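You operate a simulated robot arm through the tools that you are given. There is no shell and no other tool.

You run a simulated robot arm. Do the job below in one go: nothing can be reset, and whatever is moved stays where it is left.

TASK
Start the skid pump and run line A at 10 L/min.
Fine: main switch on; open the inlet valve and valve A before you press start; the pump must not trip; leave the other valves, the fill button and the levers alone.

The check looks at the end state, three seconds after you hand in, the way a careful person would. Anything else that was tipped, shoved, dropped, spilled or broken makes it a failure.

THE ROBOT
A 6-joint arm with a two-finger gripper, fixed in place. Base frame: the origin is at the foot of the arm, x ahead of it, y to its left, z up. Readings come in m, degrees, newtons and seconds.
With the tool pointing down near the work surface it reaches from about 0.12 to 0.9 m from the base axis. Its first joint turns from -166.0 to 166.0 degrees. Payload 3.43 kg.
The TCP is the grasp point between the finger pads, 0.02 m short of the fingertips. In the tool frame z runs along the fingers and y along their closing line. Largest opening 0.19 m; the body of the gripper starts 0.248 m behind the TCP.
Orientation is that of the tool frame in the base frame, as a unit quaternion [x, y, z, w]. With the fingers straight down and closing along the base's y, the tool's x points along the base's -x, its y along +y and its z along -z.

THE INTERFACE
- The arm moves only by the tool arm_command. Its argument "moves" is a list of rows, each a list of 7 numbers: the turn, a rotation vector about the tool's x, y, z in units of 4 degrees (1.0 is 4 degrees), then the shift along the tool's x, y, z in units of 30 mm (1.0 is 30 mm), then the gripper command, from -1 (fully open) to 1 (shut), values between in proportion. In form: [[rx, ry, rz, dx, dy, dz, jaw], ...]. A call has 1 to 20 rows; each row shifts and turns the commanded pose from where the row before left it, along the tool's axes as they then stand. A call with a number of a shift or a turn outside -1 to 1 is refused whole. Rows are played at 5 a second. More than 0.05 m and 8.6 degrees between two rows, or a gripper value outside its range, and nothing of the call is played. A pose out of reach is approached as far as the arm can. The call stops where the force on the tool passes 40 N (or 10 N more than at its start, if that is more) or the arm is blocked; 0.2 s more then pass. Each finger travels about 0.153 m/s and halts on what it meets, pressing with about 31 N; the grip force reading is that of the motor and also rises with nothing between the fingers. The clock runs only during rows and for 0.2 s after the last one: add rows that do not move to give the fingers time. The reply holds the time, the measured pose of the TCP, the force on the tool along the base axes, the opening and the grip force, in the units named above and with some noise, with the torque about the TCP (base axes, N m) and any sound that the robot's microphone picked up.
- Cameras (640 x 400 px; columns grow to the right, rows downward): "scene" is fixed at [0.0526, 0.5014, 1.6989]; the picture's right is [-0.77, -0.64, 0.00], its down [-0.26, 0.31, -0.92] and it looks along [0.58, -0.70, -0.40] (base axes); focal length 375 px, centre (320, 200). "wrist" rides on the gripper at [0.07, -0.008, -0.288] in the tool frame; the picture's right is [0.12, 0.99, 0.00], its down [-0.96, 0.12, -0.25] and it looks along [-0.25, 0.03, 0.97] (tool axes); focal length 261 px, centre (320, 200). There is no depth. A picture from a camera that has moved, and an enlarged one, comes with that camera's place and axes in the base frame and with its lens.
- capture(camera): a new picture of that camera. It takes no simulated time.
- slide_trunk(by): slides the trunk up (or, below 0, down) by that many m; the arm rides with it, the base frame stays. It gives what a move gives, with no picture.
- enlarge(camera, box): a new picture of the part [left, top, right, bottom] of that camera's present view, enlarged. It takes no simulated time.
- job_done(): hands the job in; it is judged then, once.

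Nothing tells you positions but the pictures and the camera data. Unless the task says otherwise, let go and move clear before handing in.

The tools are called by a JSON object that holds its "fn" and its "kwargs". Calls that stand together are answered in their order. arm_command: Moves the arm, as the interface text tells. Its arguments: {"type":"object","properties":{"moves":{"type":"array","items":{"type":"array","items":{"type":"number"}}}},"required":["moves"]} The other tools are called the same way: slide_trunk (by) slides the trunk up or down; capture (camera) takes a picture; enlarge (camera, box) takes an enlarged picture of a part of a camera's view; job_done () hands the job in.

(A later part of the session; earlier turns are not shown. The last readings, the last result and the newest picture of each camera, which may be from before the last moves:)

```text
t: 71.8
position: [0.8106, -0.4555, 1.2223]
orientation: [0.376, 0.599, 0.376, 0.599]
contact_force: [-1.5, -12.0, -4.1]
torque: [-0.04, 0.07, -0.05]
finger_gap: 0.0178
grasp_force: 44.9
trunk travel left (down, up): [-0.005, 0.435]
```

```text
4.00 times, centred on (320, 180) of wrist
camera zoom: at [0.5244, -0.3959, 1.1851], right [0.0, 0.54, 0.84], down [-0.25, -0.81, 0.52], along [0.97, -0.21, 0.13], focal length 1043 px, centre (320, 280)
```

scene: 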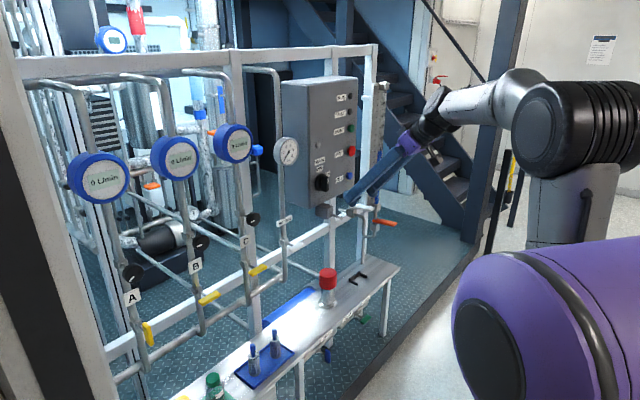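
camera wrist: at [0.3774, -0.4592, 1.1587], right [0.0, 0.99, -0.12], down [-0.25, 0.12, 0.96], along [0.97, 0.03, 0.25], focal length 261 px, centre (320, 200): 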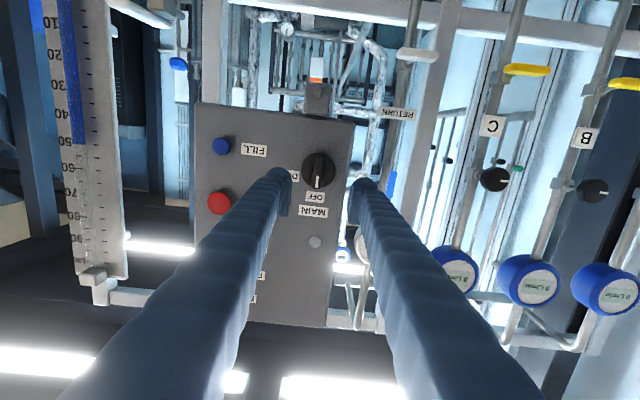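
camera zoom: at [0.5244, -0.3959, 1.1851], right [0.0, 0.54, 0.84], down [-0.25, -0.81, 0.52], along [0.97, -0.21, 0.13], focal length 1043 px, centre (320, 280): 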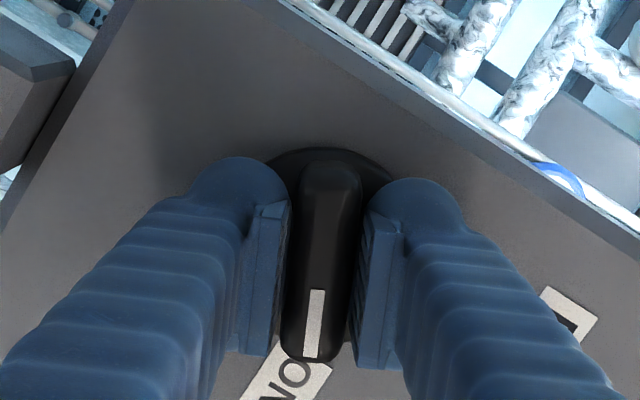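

64° is done and the pointer is coming onto the ON label. I'll continue to 90° while watching for a stop.

{"fn": "arm_command", "kwargs": {"moves": [[0, 0, 1, 0, 0, 0, 1], [0, 0, 1, 0, 0, 0, 1], [0, 0, 1, 0, 0, 0, 1], [0, 0, 1, 0, 0, 0, 1]]}}

{"fn": "arm_command", "kwargs": {"moves": [[0, 0, 1, 0, 0, 0, 1], [0, 0, 1, 0, 0, 0, 1], [0, 0, 0.5, 0, 0, 0, 1]]}}

{"fn": "enlarge", "kwargs": {"camera": "wrist", "box": [250, 130, 390, 230]}}

```text
t: 72.8
position: [0.811, -0.4555, 1.2222]
orientation: [0.457, 0.541, 0.454, 0.54]
contact_force: [-6.3, -11.9, -8.5]
torque: [0.01, 0.07, -0.23]
finger_gap: 0.0178
grasp_force: 44.9
trunk travel left (down, up): [-0.005, 0.435]
```

```text
t: 73.6
position: [0.8123, -0.4562, 1.2226]
orientation: [0.502, 0.5, 0.5, 0.499]
contact_force: [-10.2, -10.2, -11.0]
torque: [-0.16, 0.09, -0.11]
finger_gap: 0.0177
grasp_force: 45.3
trunk travel left (down, up): [-0.005, 0.435]
```

```text
4.00 times, centred on (320, 180) of wrist
camera zoom: at [0.5244, -0.3852, 1.2148], right [0.0, 0.12, 0.99], down [-0.25, -0.96, 0.11], along [0.97, -0.25, 0.03], focal length 1043 px, centre (320, 280)
```

zoom: 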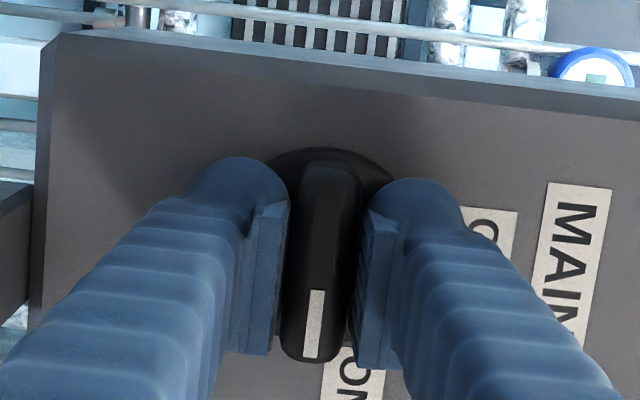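

The switch is at 90° and a small resisting torque has appeared, so it has reached its ON stop. I'll release, back off and check.

{"fn": "arm_command", "kwargs": {"moves": [[0, 0, 0, 0, 0, 0, 0.75], [0, 0, 0, 0, 0, 0, 0.5], [0, 0, 0, 0, 0, 0, 0.5], [0, 0, 0, 0, 0, -1, 0.5], [0, 0, 0, 0, 0, -1, 0.5]]}}

{"fn": "capture", "kwargs": {"camera": "wrist"}}

{"fn": "enlarge", "kwargs": {"camera": "scene", "box": [270, 80, 390, 220]}}

```text
t: 74.8
position: [0.7521, -0.4552, 1.2226]
orientation: [0.5, 0.499, 0.5, 0.501]
contact_force: [-1.0, 0.1, 0.9]
torque: [0.02, 0.0, 0.02]
finger_gap: 0.0478
grasp_force: 0.1
trunk travel left (down, up): [-0.005, 0.435]
```

```text
taken
camera wrist: at [0.4643, -0.3839, 1.2155], right [0.0, 0.12, 0.99], down [-0.25, -0.96, 0.11], along [0.97, -0.25, 0.03], focal length 261 px, centre (320, 200)
```

wrist: 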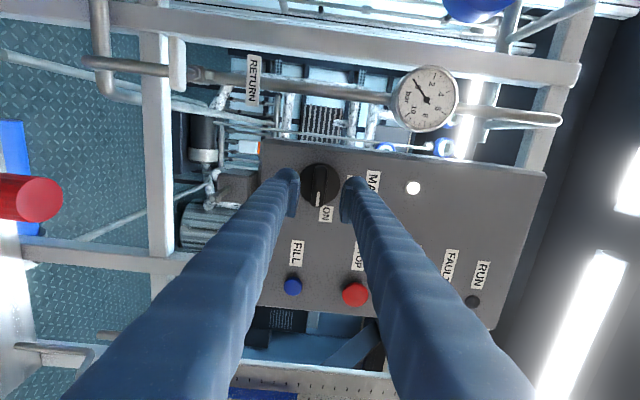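

```text
2.86 times, centred on (330, 150) of scene
camera zoom: at [0.0526, 0.5014, 1.6989], right [-0.77, -0.64, 0.0], down [-0.26, 0.31, -0.92], along [0.58, -0.7, -0.4], focal length 1072 px, centre (291, 343)
```

zoom: 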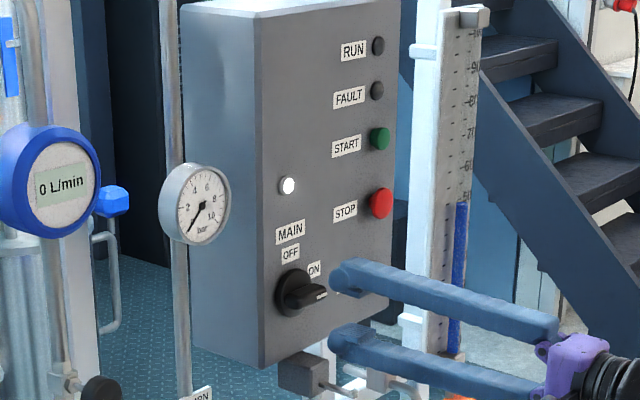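

The white lamp above MAIN is lit, so the main switch is ON. Next is the inlet valve, with its blue handle at about (0.757, −0.40, 0.50) in front of the bench edge. I'll back off and roll the fingers to straddle a vertical bar.

{"fn": "arm_command", "kwargs": {"moves": [[0, 0, 0, 0, 0, -0.8, 0.3], [0, 0, 0, 0, 0, -0.8, 0.3], [0, 0, 0, 0, 0, -0.8, 0.3]]}}

{"fn": "arm_command", "kwargs": {"moves": [[0, 0, -1, 0, 0, 0, 0.3], [0, 0, -1, 0, 0, 0, 0.3], [0, 0, -1, 0, 0, 0, 0.3], [0, 0, -1, 0, 0, 0, 0.3], [0, 0, -1, 0, 0, 0, 0.3], [0, 0, -1, 0, 0, 0, 0.3], [0, 0, -1, 0, 0, 0, 0.3], [0, 0, -1, 0, 0, 0, 0.3], [0, 0, -1, 0, 0, 0, 0.3], [0, 0, -1, 0, 0, 0, 0.3], [0, 0, -1, 0, 0, 0, 0.3], [0, 0, -1, 0, 0, 0, 0.3], [0, 0, -1, 0, 0, 0, 0.3], [0, 0, -1, 0, 0, 0, 0.3], [0, 0, -1, 0, 0, 0, 0.3], [0, 0, -1, 0, 0, 0, 0.3], [0, 0, -1, 0, 0, 0, 0.3], [0, 0, -1, 0, 0, 0, 0.3], [0, 0, -1, 0, 0, 0, 0.3], [0, 0, -1, 0, 0, 0, 0.3]]}}

```text
t: 75.6
position: [0.6799, -0.4554, 1.2247]
orientation: [0.499, 0.5, 0.499, 0.501]
contact_force: [0.2, -0.5, 0.1]
torque: [0.03, -0.01, -0.02]
finger_gap: 0.0664
grasp_force: 0.2
trunk travel left (down, up): [-0.005, 0.435]
```

```text
t: 79.8
position: [0.6791, -0.4537, 1.2231]
orientation: [0.062, 0.704, 0.061, 0.704]
contact_force: [0.0, -0.2, 0.2]
torque: [0.02, 0.0, -0.02]
finger_gap: 0.0665
grasp_force: 0.0
trunk travel left (down, up): [-0.005, 0.435]
```

The roll is nearly done. I'll finish it and begin descending at x≈0.67, in front of the bench, in checked batches.

{"fn": "arm_command", "kwargs": {"moves": [[0, 0, -1, 0, 0, 0, 0.3], [0, 0, -1, 0, 0, 0, 0.3], [0, 0, -0.5, 0, 0, 0, 0.3], [0, 0, 0, 0.8, 0, -0.2, 0.3], [0, 0, 0, 0.8, 0, -0.2, 0.3], [0, 0, 0, 0.8, 0, 0, 0.3], [0, 0, 0, 0.8, 0, 0, 0.3], [0, 0, 0, 0.8, 0, 0, 0.3]]}}

{"fn": "capture", "kwargs": {"camera": "scene"}}

```text
t: 81.6
position: [0.668, -0.4539, 1.1025]
orientation: [0.001, 0.707, -0.001, 0.707]
contact_force: [-0.3, 0.5, 0.0]
torque: [-0.02, 0.05, -0.06]
finger_gap: 0.0665
grasp_force: 0.1
trunk travel left (down, up): [-0.005, 0.435]
```

```text
taken
```

scene: 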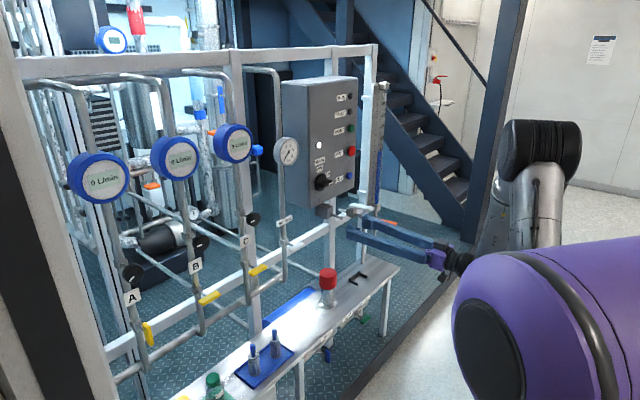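

The arm is level at z = 1.10 with no limits reported. I'll continue down.

{"fn": "arm_command", "kwargs": {"moves": [[0, 0, 0, 0.9, 0, 0, 0.3], [0, 0, 0, 0.9, 0, 0, 0.3], [0, 0, 0, 0.9, 0, 0, 0.3], [0, 0, 0, 0.9, 0, 0, 0.3], [0, 0, 0, 0.9, 0, 0, 0.3], [0, 0, 0, 0.9, 0, 0, 0.3], [0, 0, 0, 0.9, 0, 0, 0.3]]}}

{"fn": "capture", "kwargs": {"camera": "wrist"}}

```text
t: 83.2
position: [0.6861, -0.4969, 0.9544]
orientation: [0.002, 0.71, 0.007, 0.705]
contact_force: [0.4, 0.9, -0.5]
torque: [0.01, 0.04, -0.06]
finger_gap: 0.0665
grasp_force: 0.1
out of reach, approached as far as the arm can: row 4, 5, 6, 7
trunk travel left (down, up): [-0.005, 0.435]
```

```text
taken
camera wrist: at [0.3985, -0.5065, 0.886], right [-0.01, 0.99, -0.11], down [-0.24, 0.1, 0.96], along [0.97, 0.03, 0.24], focal length 261 px, centre (320, 200)
```

wrist: 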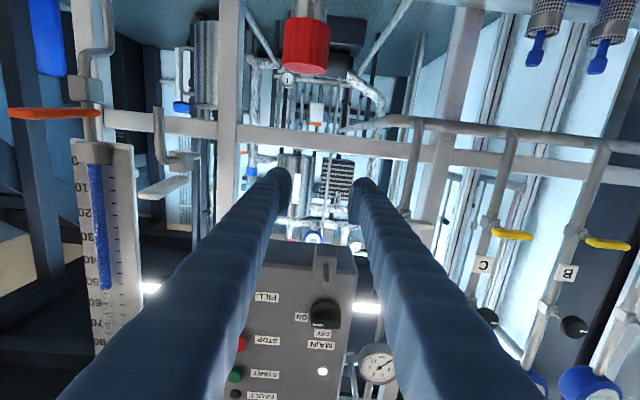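

Level poses run out of reach below about z = 1.0 here, so I'll approach the inlet handle with the tool pitched steeply down instead, which reaches low. Pitching down 60° in place now, in free air in front of the panel.

{"fn": "arm_command", "kwargs": {"moves": [[0, 1, 0, 0, 0, -0.3, 0.3], [0, 1, 0, 0, 0, -0.3, 0.3], [0, 1, 0, 0, 0, -0.3, 0.3], [0, 1, 0, 0, 0, 0, 0.3], [0, 1, 0, 0, 0, 0, 0.3], [0, 1, 0, 0, 0, 0, 0.3], [0, 1, 0, 0, 0, 0, 0.3], [0, 1, 0, 0, 0, 0, 0.3]]}}

```text
t: 85.0
position: [0.6593, -0.4954, 0.9554]
orientation: [0.0, 0.875, 0.0, 0.484]
contact_force: [0.0, -0.1, -0.6]
torque: [0.02, 0.01, 0.04]
finger_gap: 0.0668
grasp_force: 0.0
trunk travel left (down, up): [-0.005, 0.435]
```

{"fn": "arm_command", "kwargs": {"moves": [[0, 1, 0, 0, 0, 0, 0.6], [0, 1, 0, 0, 0, 0, 0.8], [0, 1, 0, 0, 0, 0, 1], [0, 1, 0, 0, 0, 0, 1], [0, 1, 0, 0, 0, 0, 1], [0, 1, 0, 0, 0, 0, 1]]}}

{"fn": "capture", "kwargs": {"camera": "wrist"}}

{"fn": "capture", "kwargs": {"camera": "scene"}}

```text
t: 86.4
position: [0.6579, -0.497, 0.9542]
orientation: [0.001, 0.957, 0.0, 0.291]
contact_force: [-0.4, 0.3, 0.3]
torque: [0.03, -0.01, -0.01]
finger_gap: 0.0
grasp_force: 30.9
trunk travel left (down, up): [-0.005, 0.435]
```

```text
taken
camera wrist: at [0.44, -0.5051, 1.1554], right [-0.1, 0.99, -0.07], down [0.66, 0.11, 0.74], along [0.74, 0.03, -0.67], focal length 261 px, centre (320, 200)
```

wrist: 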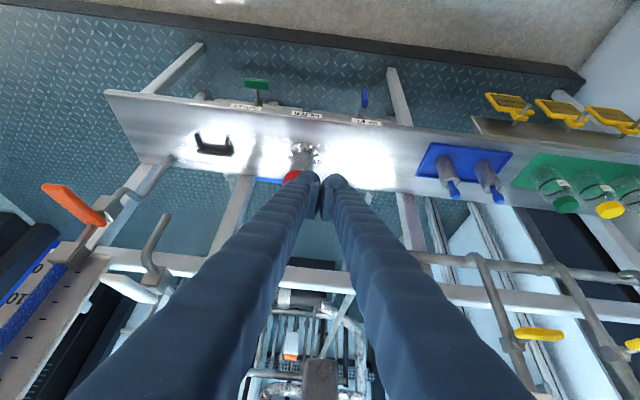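

```text
taken
```

scene: 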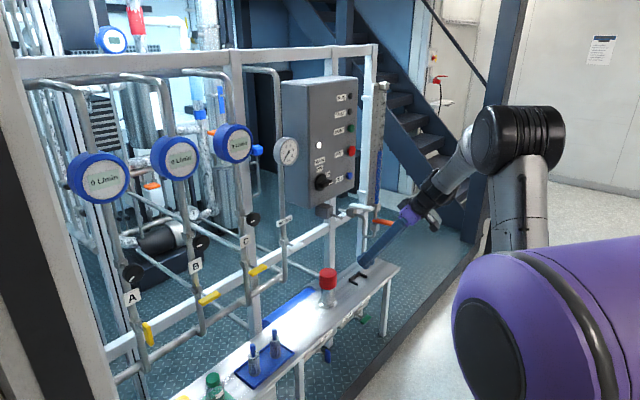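

The inlet handle triangulates to (0.761, −0.403, 0.497), a vertical bar with the bench edge at x≈0.785. With the closed fingers pitched down, I plan to press its upper end sideways (counter-clockwise, like valve A). I'm descending to beside it in stages.

{"fn": "arm_command", "kwargs": {"moves": [[0, 0, 0, 0.344, 0.12, 0.9, 1], [0, 0, 0, 0.344, 0.12, 0.9, 1], [0, 0, 0, 0.344, 0.12, 0.9, 1], [0, 0, 0, 0.344, 0.12, 0.9, 1], [0, 0, 0, 0.344, 0.12, 0.9, 1], [0, 0, 0, 0.344, 0.12, 0.9, 1], [0, 0, 0, 0.344, 0.12, 0.9, 1]]}}

{"fn": "capture", "kwargs": {"camera": "wrist"}}

{"fn": "capture", "kwargs": {"camera": "scene"}}

```text
t: 88.0
position: [0.706, -0.4693, 0.7572]
orientation: [0.001, 0.956, 0.001, 0.293]
contact_force: [0.1, 0.1, 0.4]
torque: [0.0, 0.03, -0.03]
finger_gap: 0.0001
grasp_force: 31.6
trunk travel left (down, up): [-0.005, 0.435]
```

```text
taken
camera wrist: at [0.4867, -0.4793, 0.958], right [-0.1, 0.99, -0.07], down [0.66, 0.11, 0.74], along [0.75, 0.03, -0.67], focal length 261 px, centre (320, 200)
```

wrist: 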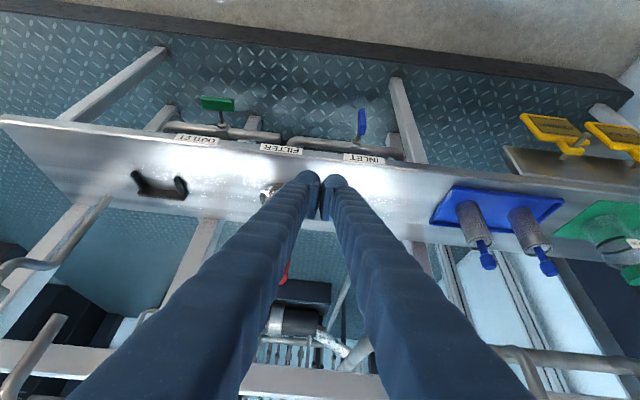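

```text
taken
```

scene: 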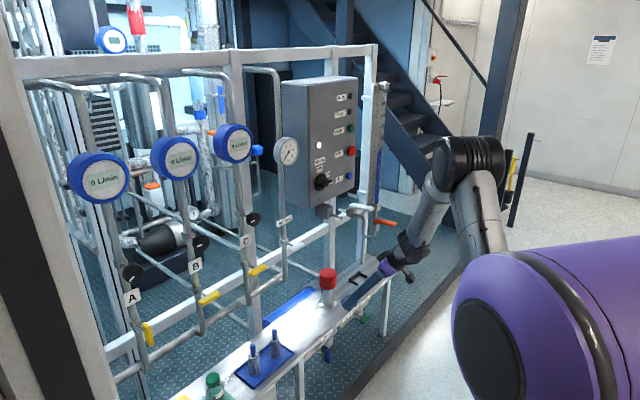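

The approach is going well. I'll zoom in on the inlet handle from here to refine its position and see the bench edge and pipe.

{"fn": "enlarge", "kwargs": {"camera": "wrist", "box": [280, 90, 440, 190]}}

{"fn": "enlarge", "kwargs": {"camera": "scene", "box": [290, 260, 430, 380]}}

```text
4.00 times, centred on (360, 140) of wrist
camera zoom: at [0.4867, -0.4793, 0.958], right [-0.1, 0.99, -0.07], down [0.66, 0.11, 0.74], along [0.75, 0.03, -0.67], focal length 1043 px, centre (160, 440)
```

zoom: 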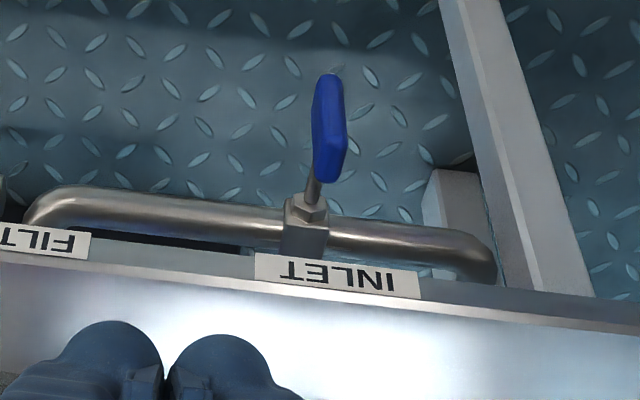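

```text
3.33 times, centred on (360, 320) of scene
camera zoom: at [0.0526, 0.5014, 1.6989], right [-0.77, -0.64, 0.0], down [-0.26, 0.31, -0.92], along [0.58, -0.7, -0.4], focal length 1251 px, centre (187, -200)
```

zoom: 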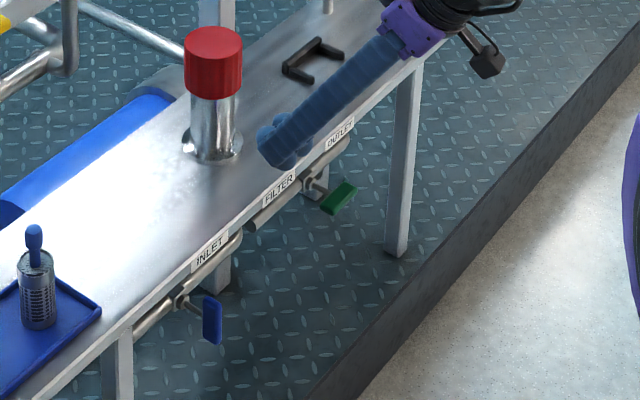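

The refined geometry puts the handle bar at x≈0.758, y≈−0.402, z 0.46–0.54, directly below the bench front edge at x≈0.76. I'll descend in front of the edge at x = 0.71 and only then move forward under it, to the right of the handle.

{"fn": "arm_command", "kwargs": {"moves": [[0, 0, 0, 0.563, 0.09, 0.866, 1], [0, 0, 0, 0.563, 0.09, 0.866, 1], [0, 0, 0, 0.563, 0.09, 0.866, 1], [0, 0, 0, 0.563, 0.09, 0.866, 1], [0, 0, 0, 0.563, 0.09, 0.866, 1], [0, 0, 0, 0.563, 0.09, 0.866, 1], [0, 0, 0, 0.563, 0.09, 0.866, 1]]}}

{"fn": "capture", "kwargs": {"camera": "wrist"}}

{"fn": "enlarge", "kwargs": {"camera": "scene", "box": [290, 290, 410, 390]}}

```text
t: 89.6
position: [0.7076, -0.452, 0.5402]
orientation: [0.001, 0.957, 0.0, 0.292]
contact_force: [0.5, 0.1, 0.0]
torque: [-0.05, 0.07, -0.01]
finger_gap: 0.0001
grasp_force: 31.0
trunk travel left (down, up): [-0.005, 0.435]
```

```text
taken
camera wrist: at [0.4885, -0.4609, 0.7411], right [-0.1, 0.99, -0.07], down [0.66, 0.11, 0.74], along [0.75, 0.03, -0.67], focal length 261 px, centre (320, 200)
```

wrist: 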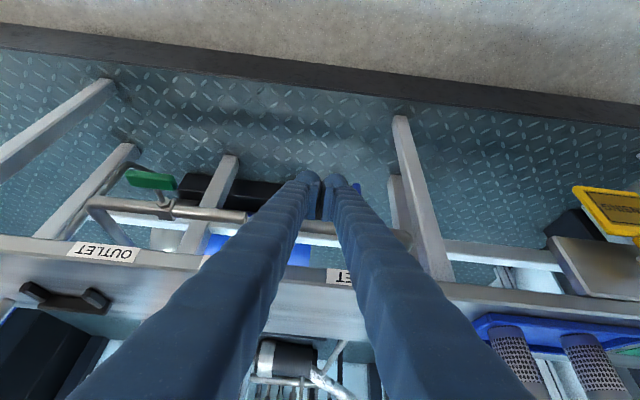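

```text
4.00 times, centred on (350, 340) of scene
camera zoom: at [0.0526, 0.5014, 1.6989], right [-0.77, -0.64, 0.0], down [-0.26, 0.31, -0.92], along [0.58, -0.7, -0.4], focal length 1501 px, centre (200, -360)
```

zoom: 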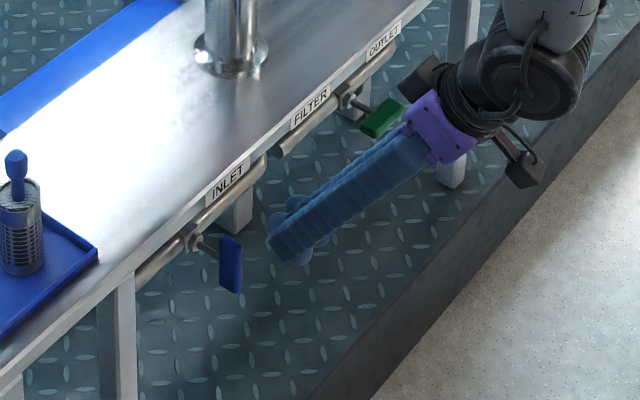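

The tip is in front of the bench edge, to the right of the handle, with no contact. I'll move forward under the edge, still about 28 mm to the right of the handle.

{"fn": "arm_command", "kwargs": {"moves": [[0, 0, 0, -0.45, 0, 0.3, 1], [0, 0, 0, -0.45, 0, 0.3, 1], [0, 0, 0, -0.45, 0, 0.3, 1]]}}

{"fn": "enlarge", "kwargs": {"camera": "scene", "box": [290, 290, 410, 390]}}

{"fn": "enlarge", "kwargs": {"camera": "wrist", "box": [260, 120, 420, 240]}}

```text
t: 90.4
position: [0.7566, -0.4526, 0.542]
orientation: [0.0, 0.956, 0.001, 0.293]
contact_force: [0.4, 0.1, 0.2]
torque: [0.0, -0.01, 0.0]
finger_gap: 0.0
grasp_force: 30.6
trunk travel left (down, up): [-0.005, 0.435]
```

```text
4.00 times, centred on (350, 340) of scene
camera zoom: at [0.0526, 0.5014, 1.6989], right [-0.77, -0.64, 0.0], down [-0.26, 0.31, -0.92], along [0.58, -0.7, -0.4], focal length 1501 px, centre (200, -360)
```

zoom: 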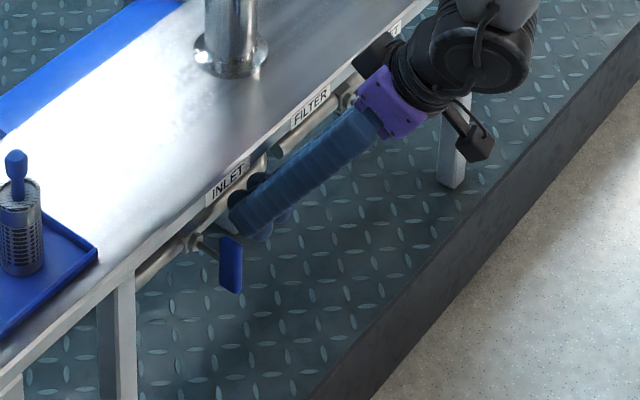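

```text
3.33 times, centred on (340, 180) of wrist
camera zoom: at [0.538, -0.4604, 0.7415], right [-0.1, 0.99, -0.07], down [0.66, 0.11, 0.74], along [0.75, 0.03, -0.67], focal length 869 px, centre (253, 267)
```

zoom: 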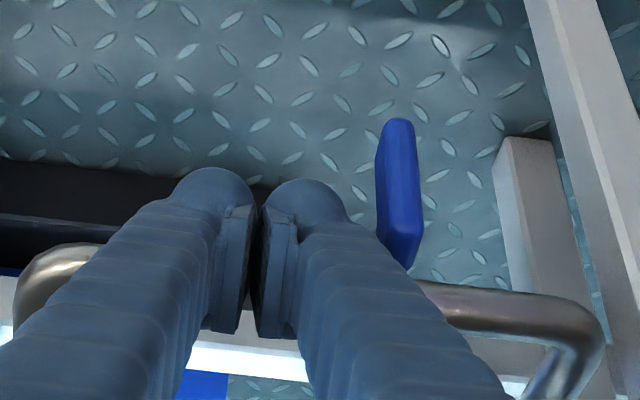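

The handle is just to the left of the fingers: centre (−0.400, 0.499), 72 mm long, vertical. I'll lower 7 mm and press its upper half to the left gently.

{"fn": "arm_command", "kwargs": {"moves": [[0, 0, 0, 0.13, 0, 0.19, 1], [0, 0, 0, 0, 0.35, 0, 1], [0, 0, 0, 0, 0.35, 0, 1], [0, 0, 0, 0, 0.3, 0, 1], [0, 0, 0, 0, 0.2, 0, 1]]}}

{"fn": "enlarge", "kwargs": {"camera": "wrist", "box": [260, 120, 420, 240]}}

{"fn": "enlarge", "kwargs": {"camera": "scene", "box": [290, 310, 370, 380]}}

```text
t: 91.6
position: [0.7558, -0.4162, 0.5354]
orientation: [0.0, 0.956, 0.001, 0.292]
contact_force: [0.9, -0.1, 1.0]
torque: [-0.01, -0.01, 0.01]
finger_gap: 0.0001
grasp_force: 30.9
trunk travel left (down, up): [-0.005, 0.435]
```

```text
3.33 times, centred on (340, 180) of wrist
camera zoom: at [0.5381, -0.4248, 0.7347], right [-0.1, 0.99, -0.07], down [0.66, 0.11, 0.74], along [0.75, 0.03, -0.67], focal length 869 px, centre (253, 267)
```

zoom: 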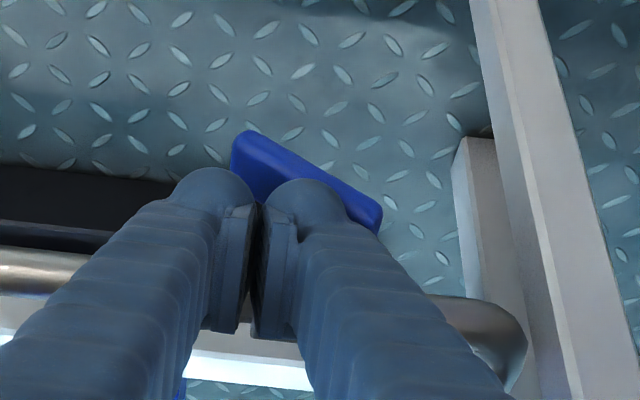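

```text
5.71 times, centred on (330, 345) of scene
camera zoom: at [0.0526, 0.5014, 1.6989], right [-0.77, -0.64, 0.0], down [-0.26, 0.31, -0.92], along [0.58, -0.7, -0.4], focal length 2144 px, centre (263, -629)
```

zoom: 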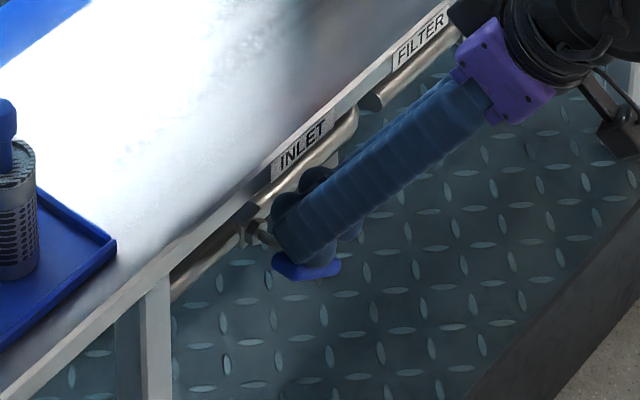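

The handle turned about 60° easily, with no resistance. I'll retract the tip slightly along its axis, move it over the handle's left end and press that end down to finish the quarter turn.

{"fn": "arm_command", "kwargs": {"moves": [[0, 0, 0, -0.04, 0, -0.8, 1], [0, 0, 0, 0, 0.65, 0, 1], [0, 0, 0, 0, 0.65, 0, 1]]}}

{"fn": "enlarge", "kwargs": {"camera": "wrist", "box": [260, 120, 420, 240]}}

{"fn": "enlarge", "kwargs": {"camera": "scene", "box": [290, 310, 370, 380]}}

```text
t: 92.4
position: [0.7451, -0.3774, 0.5554]
orientation: [0.0, 0.956, 0.001, 0.293]
contact_force: [0.0, -0.7, 0.6]
torque: [-0.01, -0.04, 0.04]
finger_gap: 0.0001
grasp_force: 31.0
trunk travel left (down, up): [-0.005, 0.435]
```

```text
3.33 times, centred on (340, 180) of wrist
camera zoom: at [0.5262, -0.3858, 0.7551], right [-0.1, 0.99, -0.07], down [0.66, 0.11, 0.74], along [0.75, 0.03, -0.67], focal length 869 px, centre (253, 267)
```

zoom: 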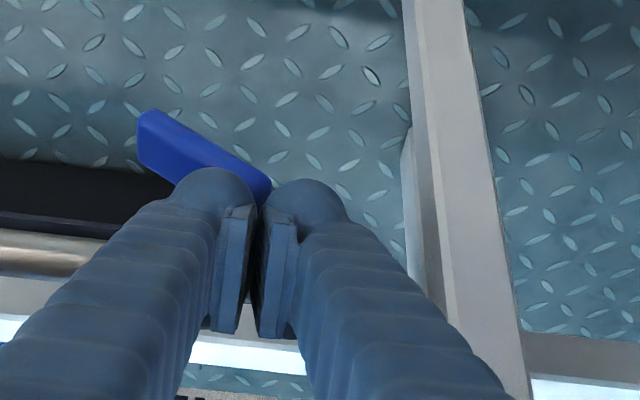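

```text
5.71 times, centred on (330, 345) of scene
camera zoom: at [0.0526, 0.5014, 1.6989], right [-0.77, -0.64, 0.0], down [-0.26, 0.31, -0.92], along [0.58, -0.7, -0.4], focal length 2144 px, centre (263, -629)
```

zoom: 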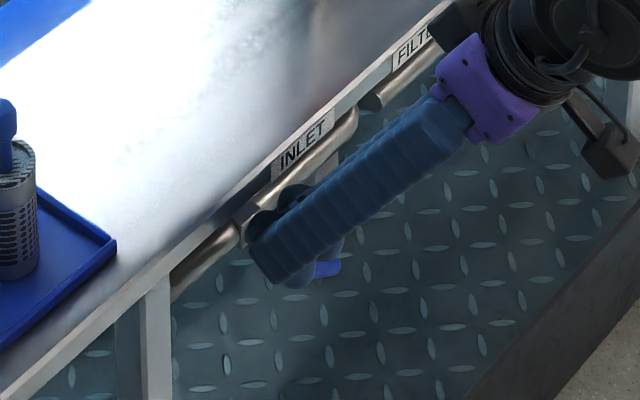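

The left end of the handle is right under the fingertips. I'll press straight down in small steps.

{"fn": "arm_command", "kwargs": {"moves": [[0, 0, 0, 0.15, 0, 0.22, 1], [0, 0, 0, 0.15, 0, 0.22, 1], [0, 0, 0, 0.1, 0, 0.15, 1], [0, 0, 0, 0.1, 0, 0.15, 1]]}}

{"fn": "enlarge", "kwargs": {"camera": "wrist", "box": [260, 120, 420, 240]}}

{"fn": "enlarge", "kwargs": {"camera": "scene", "box": [290, 310, 370, 380]}}

```text
t: 93.4
position: [0.7441, -0.3773, 0.5298]
orientation: [0.002, 0.956, -0.001, 0.292]
contact_force: [-13.7, 4.8, 19.6]
torque: [-0.07, 0.32, 0.05]
finger_gap: 0.0063
grasp_force: 34.9
trunk travel left (down, up): [-0.005, 0.435]
```

```text
3.33 times, centred on (340, 180) of wrist
camera zoom: at [0.525, -0.3858, 0.7294], right [-0.1, 0.99, -0.07], down [0.66, 0.11, 0.74], along [0.75, 0.03, -0.67], focal length 869 px, centre (253, 267)
```

zoom: 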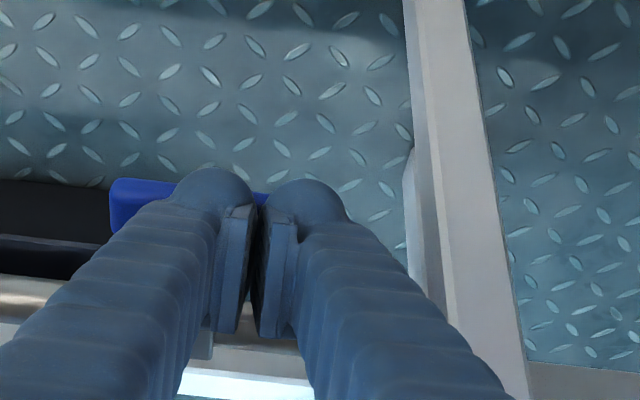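

```text
5.71 times, centred on (330, 345) of scene
camera zoom: at [0.0526, 0.5014, 1.6989], right [-0.77, -0.64, 0.0], down [-0.26, 0.31, -0.92], along [0.58, -0.7, -0.4], focal length 2144 px, centre (263, -629)
```

zoom: 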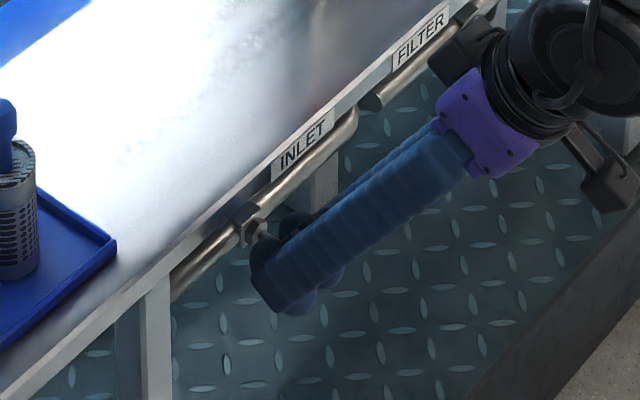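

The handle is now horizontal, in line with its pipe, and is resting on its stop at about 24 N. I'll retract along the tool axis and verify.

{"fn": "arm_command", "kwargs": {"moves": [[0, 0, 0, 0, 0, -0.5, 1], [0, 0, 0, 0.5, 0, -0.8, 1], [0, 0, 0, 0.5, 0, -0.8, 1], [0, 0, 0, 0, -0.8, -0.8, 1]]}}

{"fn": "capture", "kwargs": {"camera": "wrist"}}

{"fn": "enlarge", "kwargs": {"camera": "scene", "box": [280, 290, 400, 390]}}

```text
t: 94.4
position: [0.6702, -0.4015, 0.5837]
orientation: [0.0, 0.956, 0.0, 0.292]
contact_force: [0.3, 0.4, -0.2]
torque: [-0.05, 0.05, -0.1]
finger_gap: 0.0001
grasp_force: 33.9
trunk travel left (down, up): [-0.005, 0.435]
```

```text
taken
camera wrist: at [0.4528, -0.4101, 0.7832], right [-0.1, 0.99, -0.07], down [0.66, 0.11, 0.74], along [0.75, 0.03, -0.67], focal length 261 px, centre (320, 200)
```

wrist: 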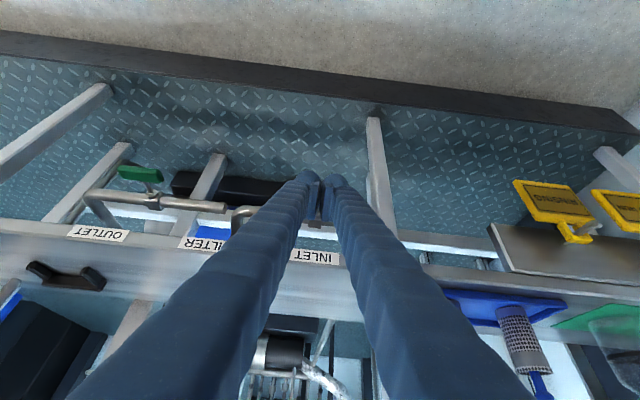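

```text
4.00 times, centred on (340, 340) of scene
camera zoom: at [0.0526, 0.5014, 1.6989], right [-0.77, -0.64, 0.0], down [-0.26, 0.31, -0.92], along [0.58, -0.7, -0.4], focal length 1501 px, centre (240, -360)
```

zoom: 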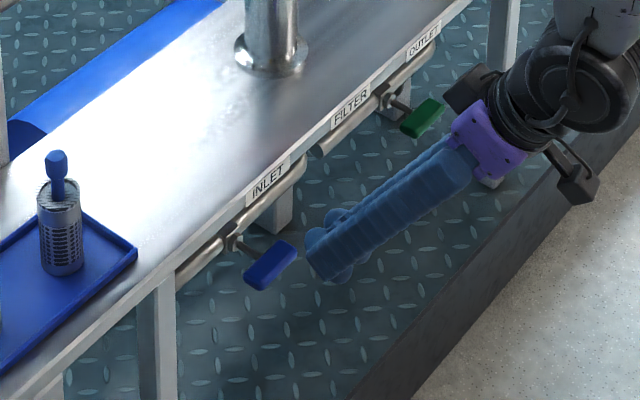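

The inlet valve is open: the blue handle lies along its pipe like the OUTLET handle. Next I'll raise the trunk 0.2 m, straight up in front of the bench, and head for START at about (0.84, −0.635, 1.386).

{"fn": "enlarge", "kwargs": {"camera": "wrist", "box": [490, 160, 640, 260]}}

{"fn": "slide_trunk", "kwargs": {"by": 0.2}}

{"fn": "capture", "kwargs": {"camera": "scene"}}

```text
4.00 times, centred on (565, 210) of wrist
camera zoom: at [0.4528, -0.4101, 0.7832], right [-0.1, 0.99, -0.07], down [0.66, 0.11, 0.74], along [0.75, 0.03, -0.67], focal length 1043 px, centre (-660, 160)
```

zoom: 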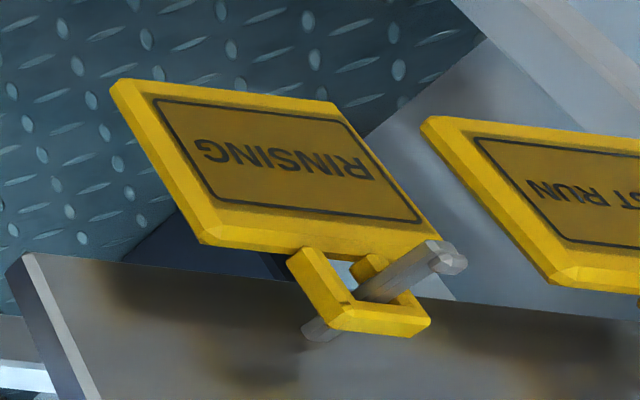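

```text
t: 96.6
position: [0.6709, -0.4007, 0.7827]
orientation: [0.001, 0.956, 0.0, 0.292]
contact_force: [-0.5, -0.4, 0.0]
torque: [0.01, 0.0, 0.02]
finger_gap: 0.0
grasp_force: 34.4
trunk travel left (down, up): [-0.205, 0.235]
```

```text
taken
```

scene: 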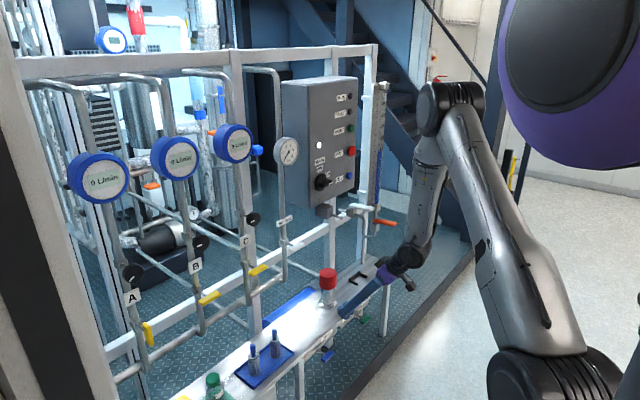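

The yellow plates are only hanging tags (RINSING, TEST RUN), so the yellow T-handles are the line valves as I assumed. I'll raise the tool toward the START button area, staying back from the panel.

{"fn": "arm_command", "kwargs": {"moves": [[0, 0, 0, -0.498, -0.357, -0.871, 1], [0, 0, 0, -0.498, -0.357, -0.871, 1], [0, 0, 0, -0.498, -0.357, -0.871, 1], [0, 0, 0, -0.498, -0.357, -0.871, 1], [0, 0, 0, -0.498, -0.357, -0.871, 1], [0, 0, 0, -0.498, -0.357, -0.871, 1], [0, 0, 0, -0.498, -0.357, -0.871, 1]]}}

{"fn": "arm_command", "kwargs": {"moves": [[0, 0, 0, -0.498, -0.357, -0.871, 1], [0, 0, 0, -0.498, -0.357, -0.871, 1], [0, 0, 0, -0.498, -0.357, -0.871, 1], [0, 0, 0, -0.498, -0.357, -0.871, 1], [0, 0, 0, -0.498, -0.357, -0.871, 1], [0, 0, 0, -0.498, -0.357, -0.871, 1], [0, 0, 0, -0.498, -0.357, -0.871, 1]]}}

{"fn": "capture", "kwargs": {"camera": "wrist"}}

{"fn": "capture", "kwargs": {"camera": "scene"}}

```text
t: 98.2
position: [0.6546, -0.4765, 0.9933]
orientation: [0.001, 0.956, 0.002, 0.292]
contact_force: [-0.1, -0.4, 0.5]
torque: [-0.06, 0.0, -0.02]
finger_gap: 0.0
grasp_force: 34.3
trunk travel left (down, up): [-0.205, 0.235]
```

```text
t: 99.8
position: [0.6393, -0.5524, 1.2024]
orientation: [0.0, 0.956, 0.001, 0.292]
contact_force: [-0.1, 0.0, -0.6]
torque: [0.05, 0.02, 0.0]
finger_gap: 0.0003
grasp_force: 34.9
trunk travel left (down, up): [-0.205, 0.235]
```

```text
taken
camera wrist: at [0.4211, -0.561, 1.4028], right [-0.1, 0.99, -0.07], down [0.66, 0.11, 0.74], along [0.75, 0.03, -0.67], focal length 261 px, centre (320, 200)
```

wrist: 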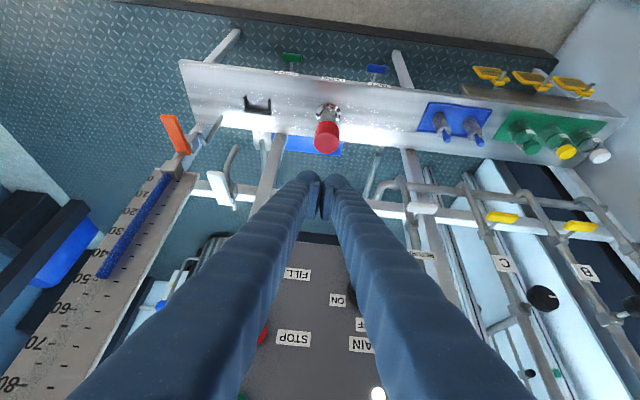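

```text
taken
```

scene: 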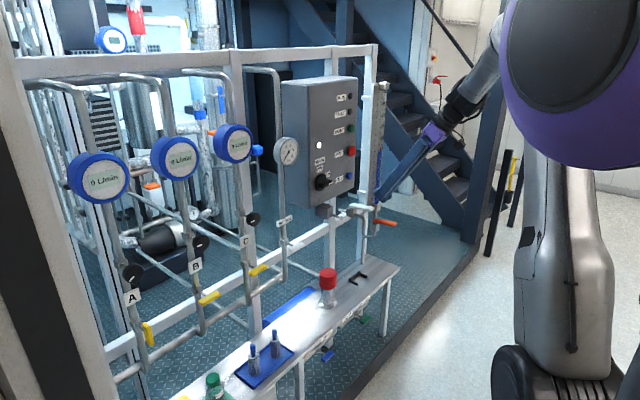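

Clear view, nothing touched. Now I'll level the tool in place, well back from the panel.

{"fn": "arm_command", "kwargs": {"moves": [[0, -1, 0, 0, 0, 0, 1], [0, -1, 0, 0, 0, 0, 1], [0, -1, 0, 0, 0, 0, 1], [0, -1, 0, 0, 0, 0, 1], [0, -1, 0, 0, 0, 0, 1], [0, -1, 0, 0, 0, 0, 1], [0, -1, 0, 0, 0, 0, 1]]}}

{"fn": "arm_command", "kwargs": {"moves": [[0, -1, 0, -0.5, -0.2, 0, 1], [0, -1, 0, -0.5, -0.2, 0, 1], [0, -1, 0, -0.5, -0.2, 0, 1], [0, -1, 0, -0.5, -0.2, 0, 1], [0, -1, 0, -0.5, -0.2, 0, 1]]}}

{"fn": "capture", "kwargs": {"camera": "wrist"}}

```text
t: 101.4
position: [0.6414, -0.5518, 1.2033]
orientation: [0.001, 0.857, 0.0, 0.515]
contact_force: [0.0, -0.5, 0.7]
torque: [-0.02, -0.01, -0.01]
finger_gap: 0.0001
grasp_force: 35.0
trunk travel left (down, up): [-0.205, 0.235]
```

```text
t: 102.6
position: [0.6656, -0.5822, 1.2728]
orientation: [0.001, 0.754, 0.0, 0.656]
contact_force: [0.1, -0.4, -0.8]
torque: [0.0, -0.03, 0.01]
finger_gap: 0.0
grasp_force: 34.5
trunk travel left (down, up): [-0.205, 0.235]
```

```text
taken
camera wrist: at [0.3711, -0.5905, 1.2432], right [-0.01, 0.99, -0.12], down [-0.11, 0.11, 0.99], along [0.99, 0.03, 0.11], focal length 261 px, centre (320, 200)
```

wrist: 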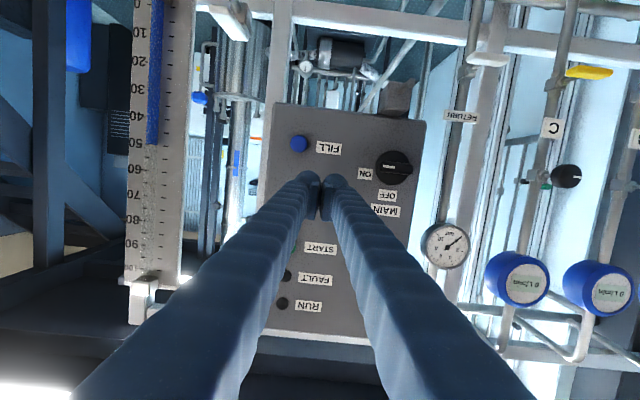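

The FILL, STOP, START, FAULT and RUN column is at y≈−0.626, with START at z≈1.381. I'll align the closed fingertips in front of START, still about 0.1 m back.

{"fn": "arm_command", "kwargs": {"moves": [[0, 0, 0, -0.925, -0.365, 0.12, 1], [0, 0, 0, -0.925, -0.365, 0.12, 1], [0, 0, 0, -0.925, -0.365, 0.12, 1], [0, 0, 0, -0.925, -0.365, 0.12, 1], [0, -1, 0, 0, 0, 0, 1], [0, -1, 0, 0, 0, 0, 1]]}}

{"fn": "capture", "kwargs": {"camera": "wrist"}}

{"fn": "enlarge", "kwargs": {"camera": "scene", "box": [300, 70, 420, 200]}}

```text
t: 104.0
position: [0.6953, -0.6262, 1.3804]
orientation: [0.002, 0.707, -0.001, 0.707]
contact_force: [0.3, -0.7, 0.1]
torque: [0.05, -0.04, 0.05]
finger_gap: 0.0
grasp_force: 33.7
trunk travel left (down, up): [-0.205, 0.235]
```

```text
taken
camera wrist: at [0.4079, -0.6349, 1.3106], right [0.0, 0.99, -0.12], down [-0.25, 0.11, 0.96], along [0.97, 0.03, 0.25], focal length 261 px, centre (320, 200)
```

wrist: 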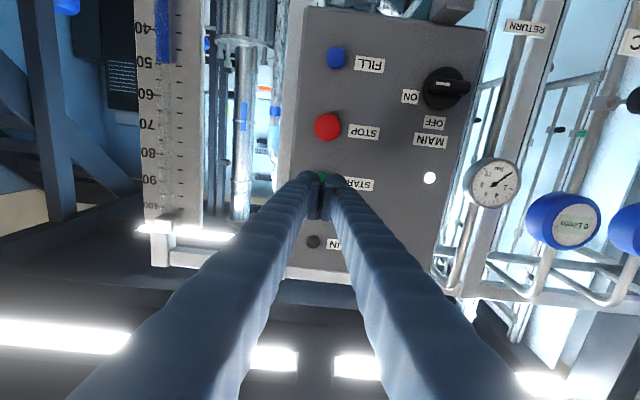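

```text
3.08 times, centred on (360, 135) of scene
camera zoom: at [0.0526, 0.5014, 1.6989], right [-0.77, -0.64, 0.0], down [-0.26, 0.31, -0.92], along [0.58, -0.7, -0.4], focal length 1155 px, centre (197, 400)
```

zoom: 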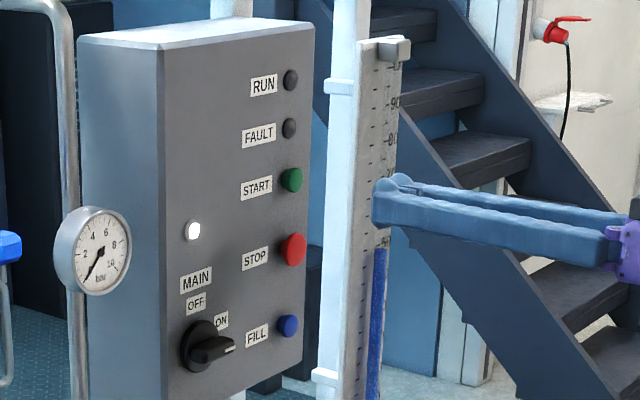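

The closed fingertips are aligned with START at (−0.626, 1.380), and STOP is 78 mm below, clear of the fingers. I'll advance to just short of the button.

{"fn": "arm_command", "kwargs": {"moves": [[0, 0, 0, 0, 0, 0.9, 1], [0, 0, 0, 0, 0, 0.9, 1], [0, 0, 0, 0, 0, 0.9, 1]]}}

{"fn": "enlarge", "kwargs": {"camera": "scene", "box": [310, 80, 390, 180]}}

{"fn": "enlarge", "kwargs": {"camera": "wrist", "box": [270, 110, 390, 230]}}

```text
t: 104.8
position: [0.776, -0.6256, 1.3823]
orientation: [0.002, 0.707, -0.001, 0.707]
contact_force: [-0.3, 0.3, -0.6]
torque: [0.01, -0.01, -0.03]
finger_gap: 0.0003
grasp_force: 34.2
trunk travel left (down, up): [-0.205, 0.235]
```

```text
4.00 times, centred on (350, 130) of scene
camera zoom: at [0.0526, 0.5014, 1.6989], right [-0.77, -0.64, 0.0], down [-0.26, 0.31, -0.92], along [0.58, -0.7, -0.4], focal length 1501 px, centre (200, 480)
```

zoom: 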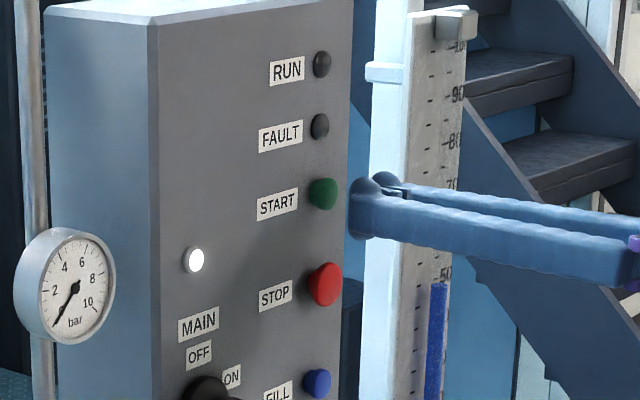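

```text
3.33 times, centred on (330, 170) of wrist
camera zoom: at [0.4892, -0.6339, 1.312], right [0.0, 0.99, -0.12], down [-0.25, 0.12, 0.96], along [0.97, 0.03, 0.25], focal length 869 px, centre (287, 300)
```

zoom: 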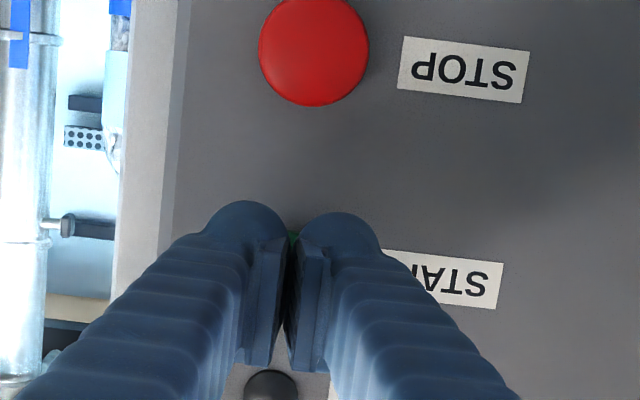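

Aligned, with no contact yet. I'll advance slowly the last few centimetres until the button is pressed.

{"fn": "arm_command", "kwargs": {"moves": [[0, 0, 0, 0, 0, 0.3, 1], [0, 0, 0, 0, 0, 0.3, 1], [0, 0, 0, 0, 0, 0.2, 1], [0, 0, 0, 0, 0, 0.15, 1]]}}

{"fn": "enlarge", "kwargs": {"camera": "scene", "box": [310, 80, 390, 180]}}

```text
t: 105.8
position: [0.8047, -0.6262, 1.3801]
orientation: [0.001, 0.707, 0.0, 0.707]
contact_force: [0.1, 0.4, 0.9]
torque: [-0.01, 0.02, -0.05]
finger_gap: 0.0
grasp_force: 33.8
trunk travel left (down, up): [-0.205, 0.235]
```

```text
4.00 times, centred on (350, 130) of scene
camera zoom: at [0.0526, 0.5014, 1.6989], right [-0.77, -0.64, 0.0], down [-0.26, 0.31, -0.92], along [0.58, -0.7, -0.4], focal length 1501 px, centre (200, 480)
```

zoom: 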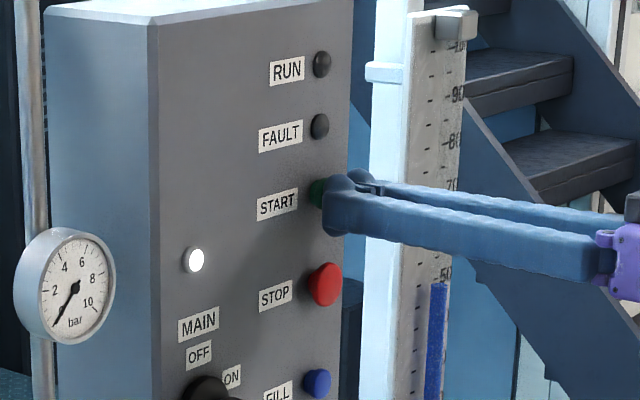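

The fingertips are almost touching. I'll press in 3 mm steps.

{"fn": "arm_command", "kwargs": {"moves": [[0, 0, 0, 0, 0, 0.1, 1], [0, 0, 0, 0, 0, 0.1, 1], [0, 0, 0, 0, 0, 0.1, 1]]}}

{"fn": "enlarge", "kwargs": {"camera": "scene", "box": [310, 80, 390, 180]}}

```text
t: 106.6
position: [0.8126, -0.6267, 1.3805]
orientation: [0.002, 0.707, 0.0, 0.707]
contact_force: [-2.8, -1.4, -0.8]
torque: [0.0, -0.02, -0.06]
finger_gap: 0.0061
grasp_force: 34.4
trunk travel left (down, up): [-0.205, 0.235]
heard: click
```

```text
4.00 times, centred on (350, 130) of scene
camera zoom: at [0.0526, 0.5014, 1.6989], right [-0.77, -0.64, 0.0], down [-0.26, 0.31, -0.92], along [0.58, -0.7, -0.4], focal length 1501 px, centre (200, 480)
```

zoom: 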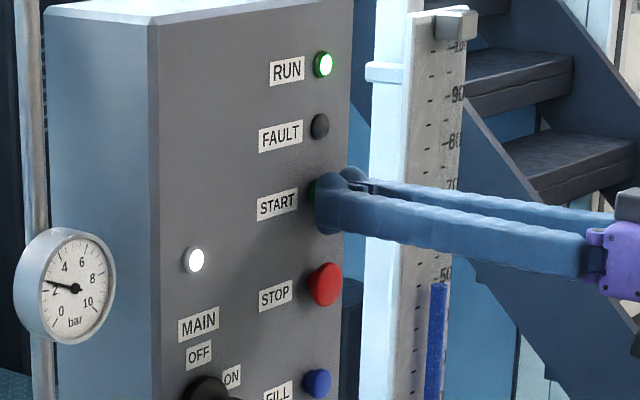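

Click: the RUN lamp is lit and the gauge is rising, so the pump has started. I'll back off from the button and check flow display A.

{"fn": "arm_command", "kwargs": {"moves": [[0, 0, 0, 0, 0, -1, 1], [0, 0, 0, 0, 0, -1, 1]]}}

{"fn": "capture", "kwargs": {"camera": "scene"}}

{"fn": "enlarge", "kwargs": {"camera": "scene", "box": [50, 110, 270, 220]}}

{"fn": "enlarge", "kwargs": {"camera": "scene", "box": [260, 80, 380, 210]}}

```text
t: 107.2
position: [0.7539, -0.6255, 1.3816]
orientation: [0.001, 0.707, -0.001, 0.707]
contact_force: [0.3, -0.3, 0.0]
torque: [0.0, 0.03, 0.04]
finger_gap: 0.0
grasp_force: 34.7
trunk travel left (down, up): [-0.205, 0.235]
```

```text
taken
```

scene: 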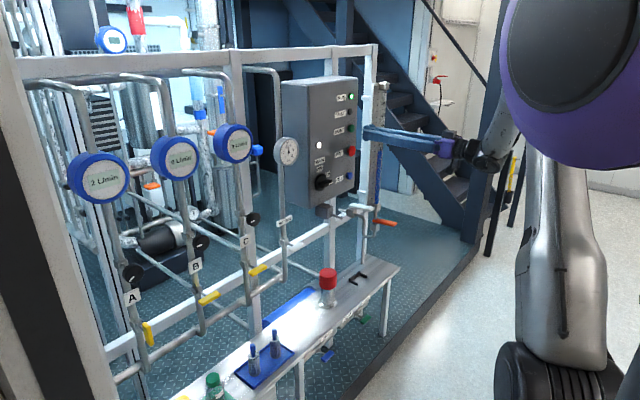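

```text
2.91 times, centred on (160, 165) of scene
camera zoom: at [0.0526, 0.5014, 1.6989], right [-0.77, -0.64, 0.0], down [-0.26, 0.31, -0.92], along [0.58, -0.7, -0.4], focal length 1092 px, centre (786, 302)
```

zoom: 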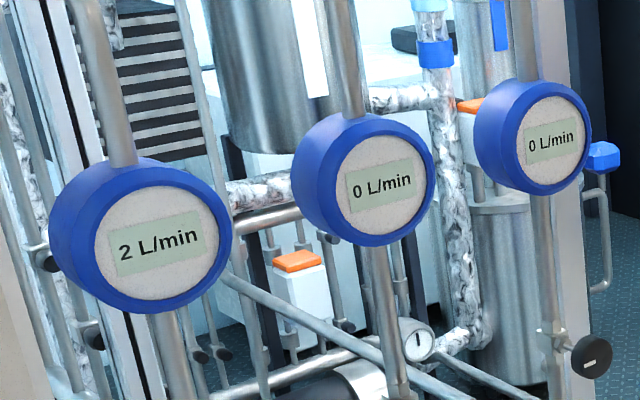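

```text
3.08 times, centred on (320, 145) of scene
camera zoom: at [0.0526, 0.5014, 1.6989], right [-0.77, -0.64, 0.0], down [-0.26, 0.31, -0.92], along [0.58, -0.7, -0.4], focal length 1155 px, centre (320, 369)
```

zoom: 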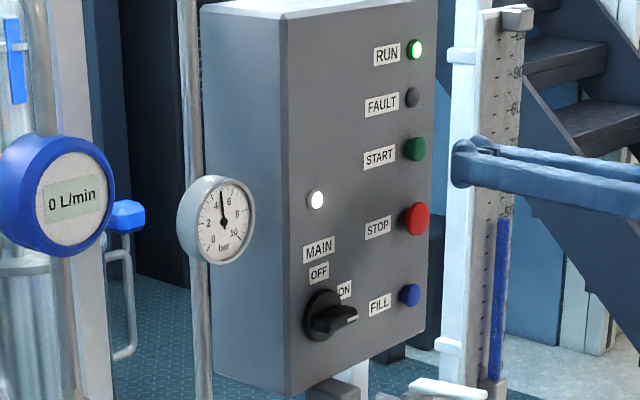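

Line A shows 2 L/min and the pressure is about 4.8 bar, still spooling up. I'll back off a little more and watch how it settles.

{"fn": "arm_command", "kwargs": {"moves": [[0, 0, 0, 0, 0, -1, 1], [0, 0, 0, 0, 0, -0.5, 1], [0, 0, 0, 0, 0, 0, 1]]}}

{"fn": "enlarge", "kwargs": {"camera": "scene", "box": [50, 80, 370, 220]}}

{"fn": "enlarge", "kwargs": {"camera": "scene", "box": [265, 125, 315, 175]}}

```text
t: 108.0
position: [0.7082, -0.626, 1.3805]
orientation: [0.001, 0.707, 0.0, 0.707]
contact_force: [0.3, -0.2, 0.1]
torque: [0.03, -0.02, 0.01]
finger_gap: 0.0001
grasp_force: 34.4
trunk travel left (down, up): [-0.205, 0.235]
```

```text
2.00 times, centred on (210, 150) of scene
camera zoom: at [0.0526, 0.5014, 1.6989], right [-0.77, -0.64, 0.0], down [-0.26, 0.31, -0.92], along [0.58, -0.7, -0.4], focal length 750 px, centre (540, 300)
```

zoom: 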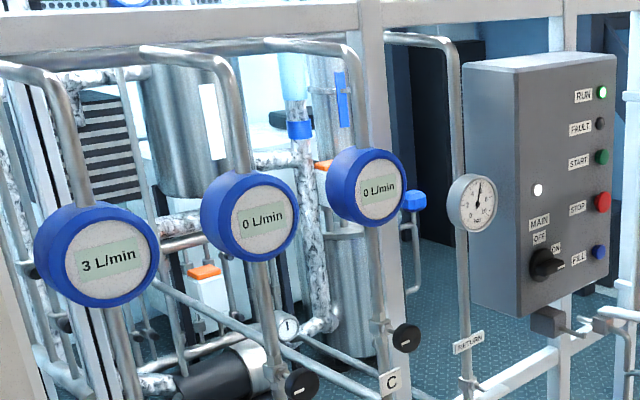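

```text
8.00 times, centred on (290, 150) of scene
camera zoom: at [0.0526, 0.5014, 1.6989], right [-0.77, -0.64, 0.0], down [-0.26, 0.31, -0.92], along [0.58, -0.7, -0.4], focal length 3002 px, centre (560, 600)
```

zoom: 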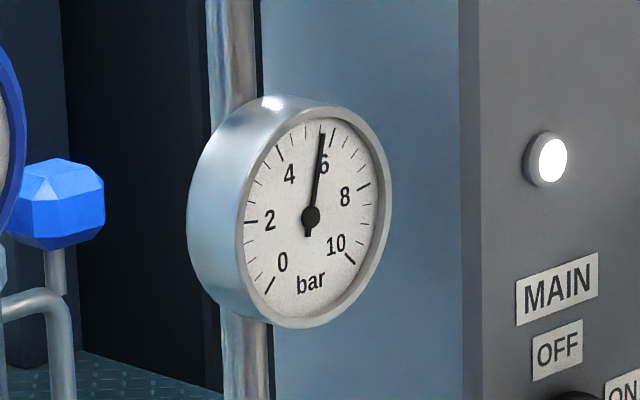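

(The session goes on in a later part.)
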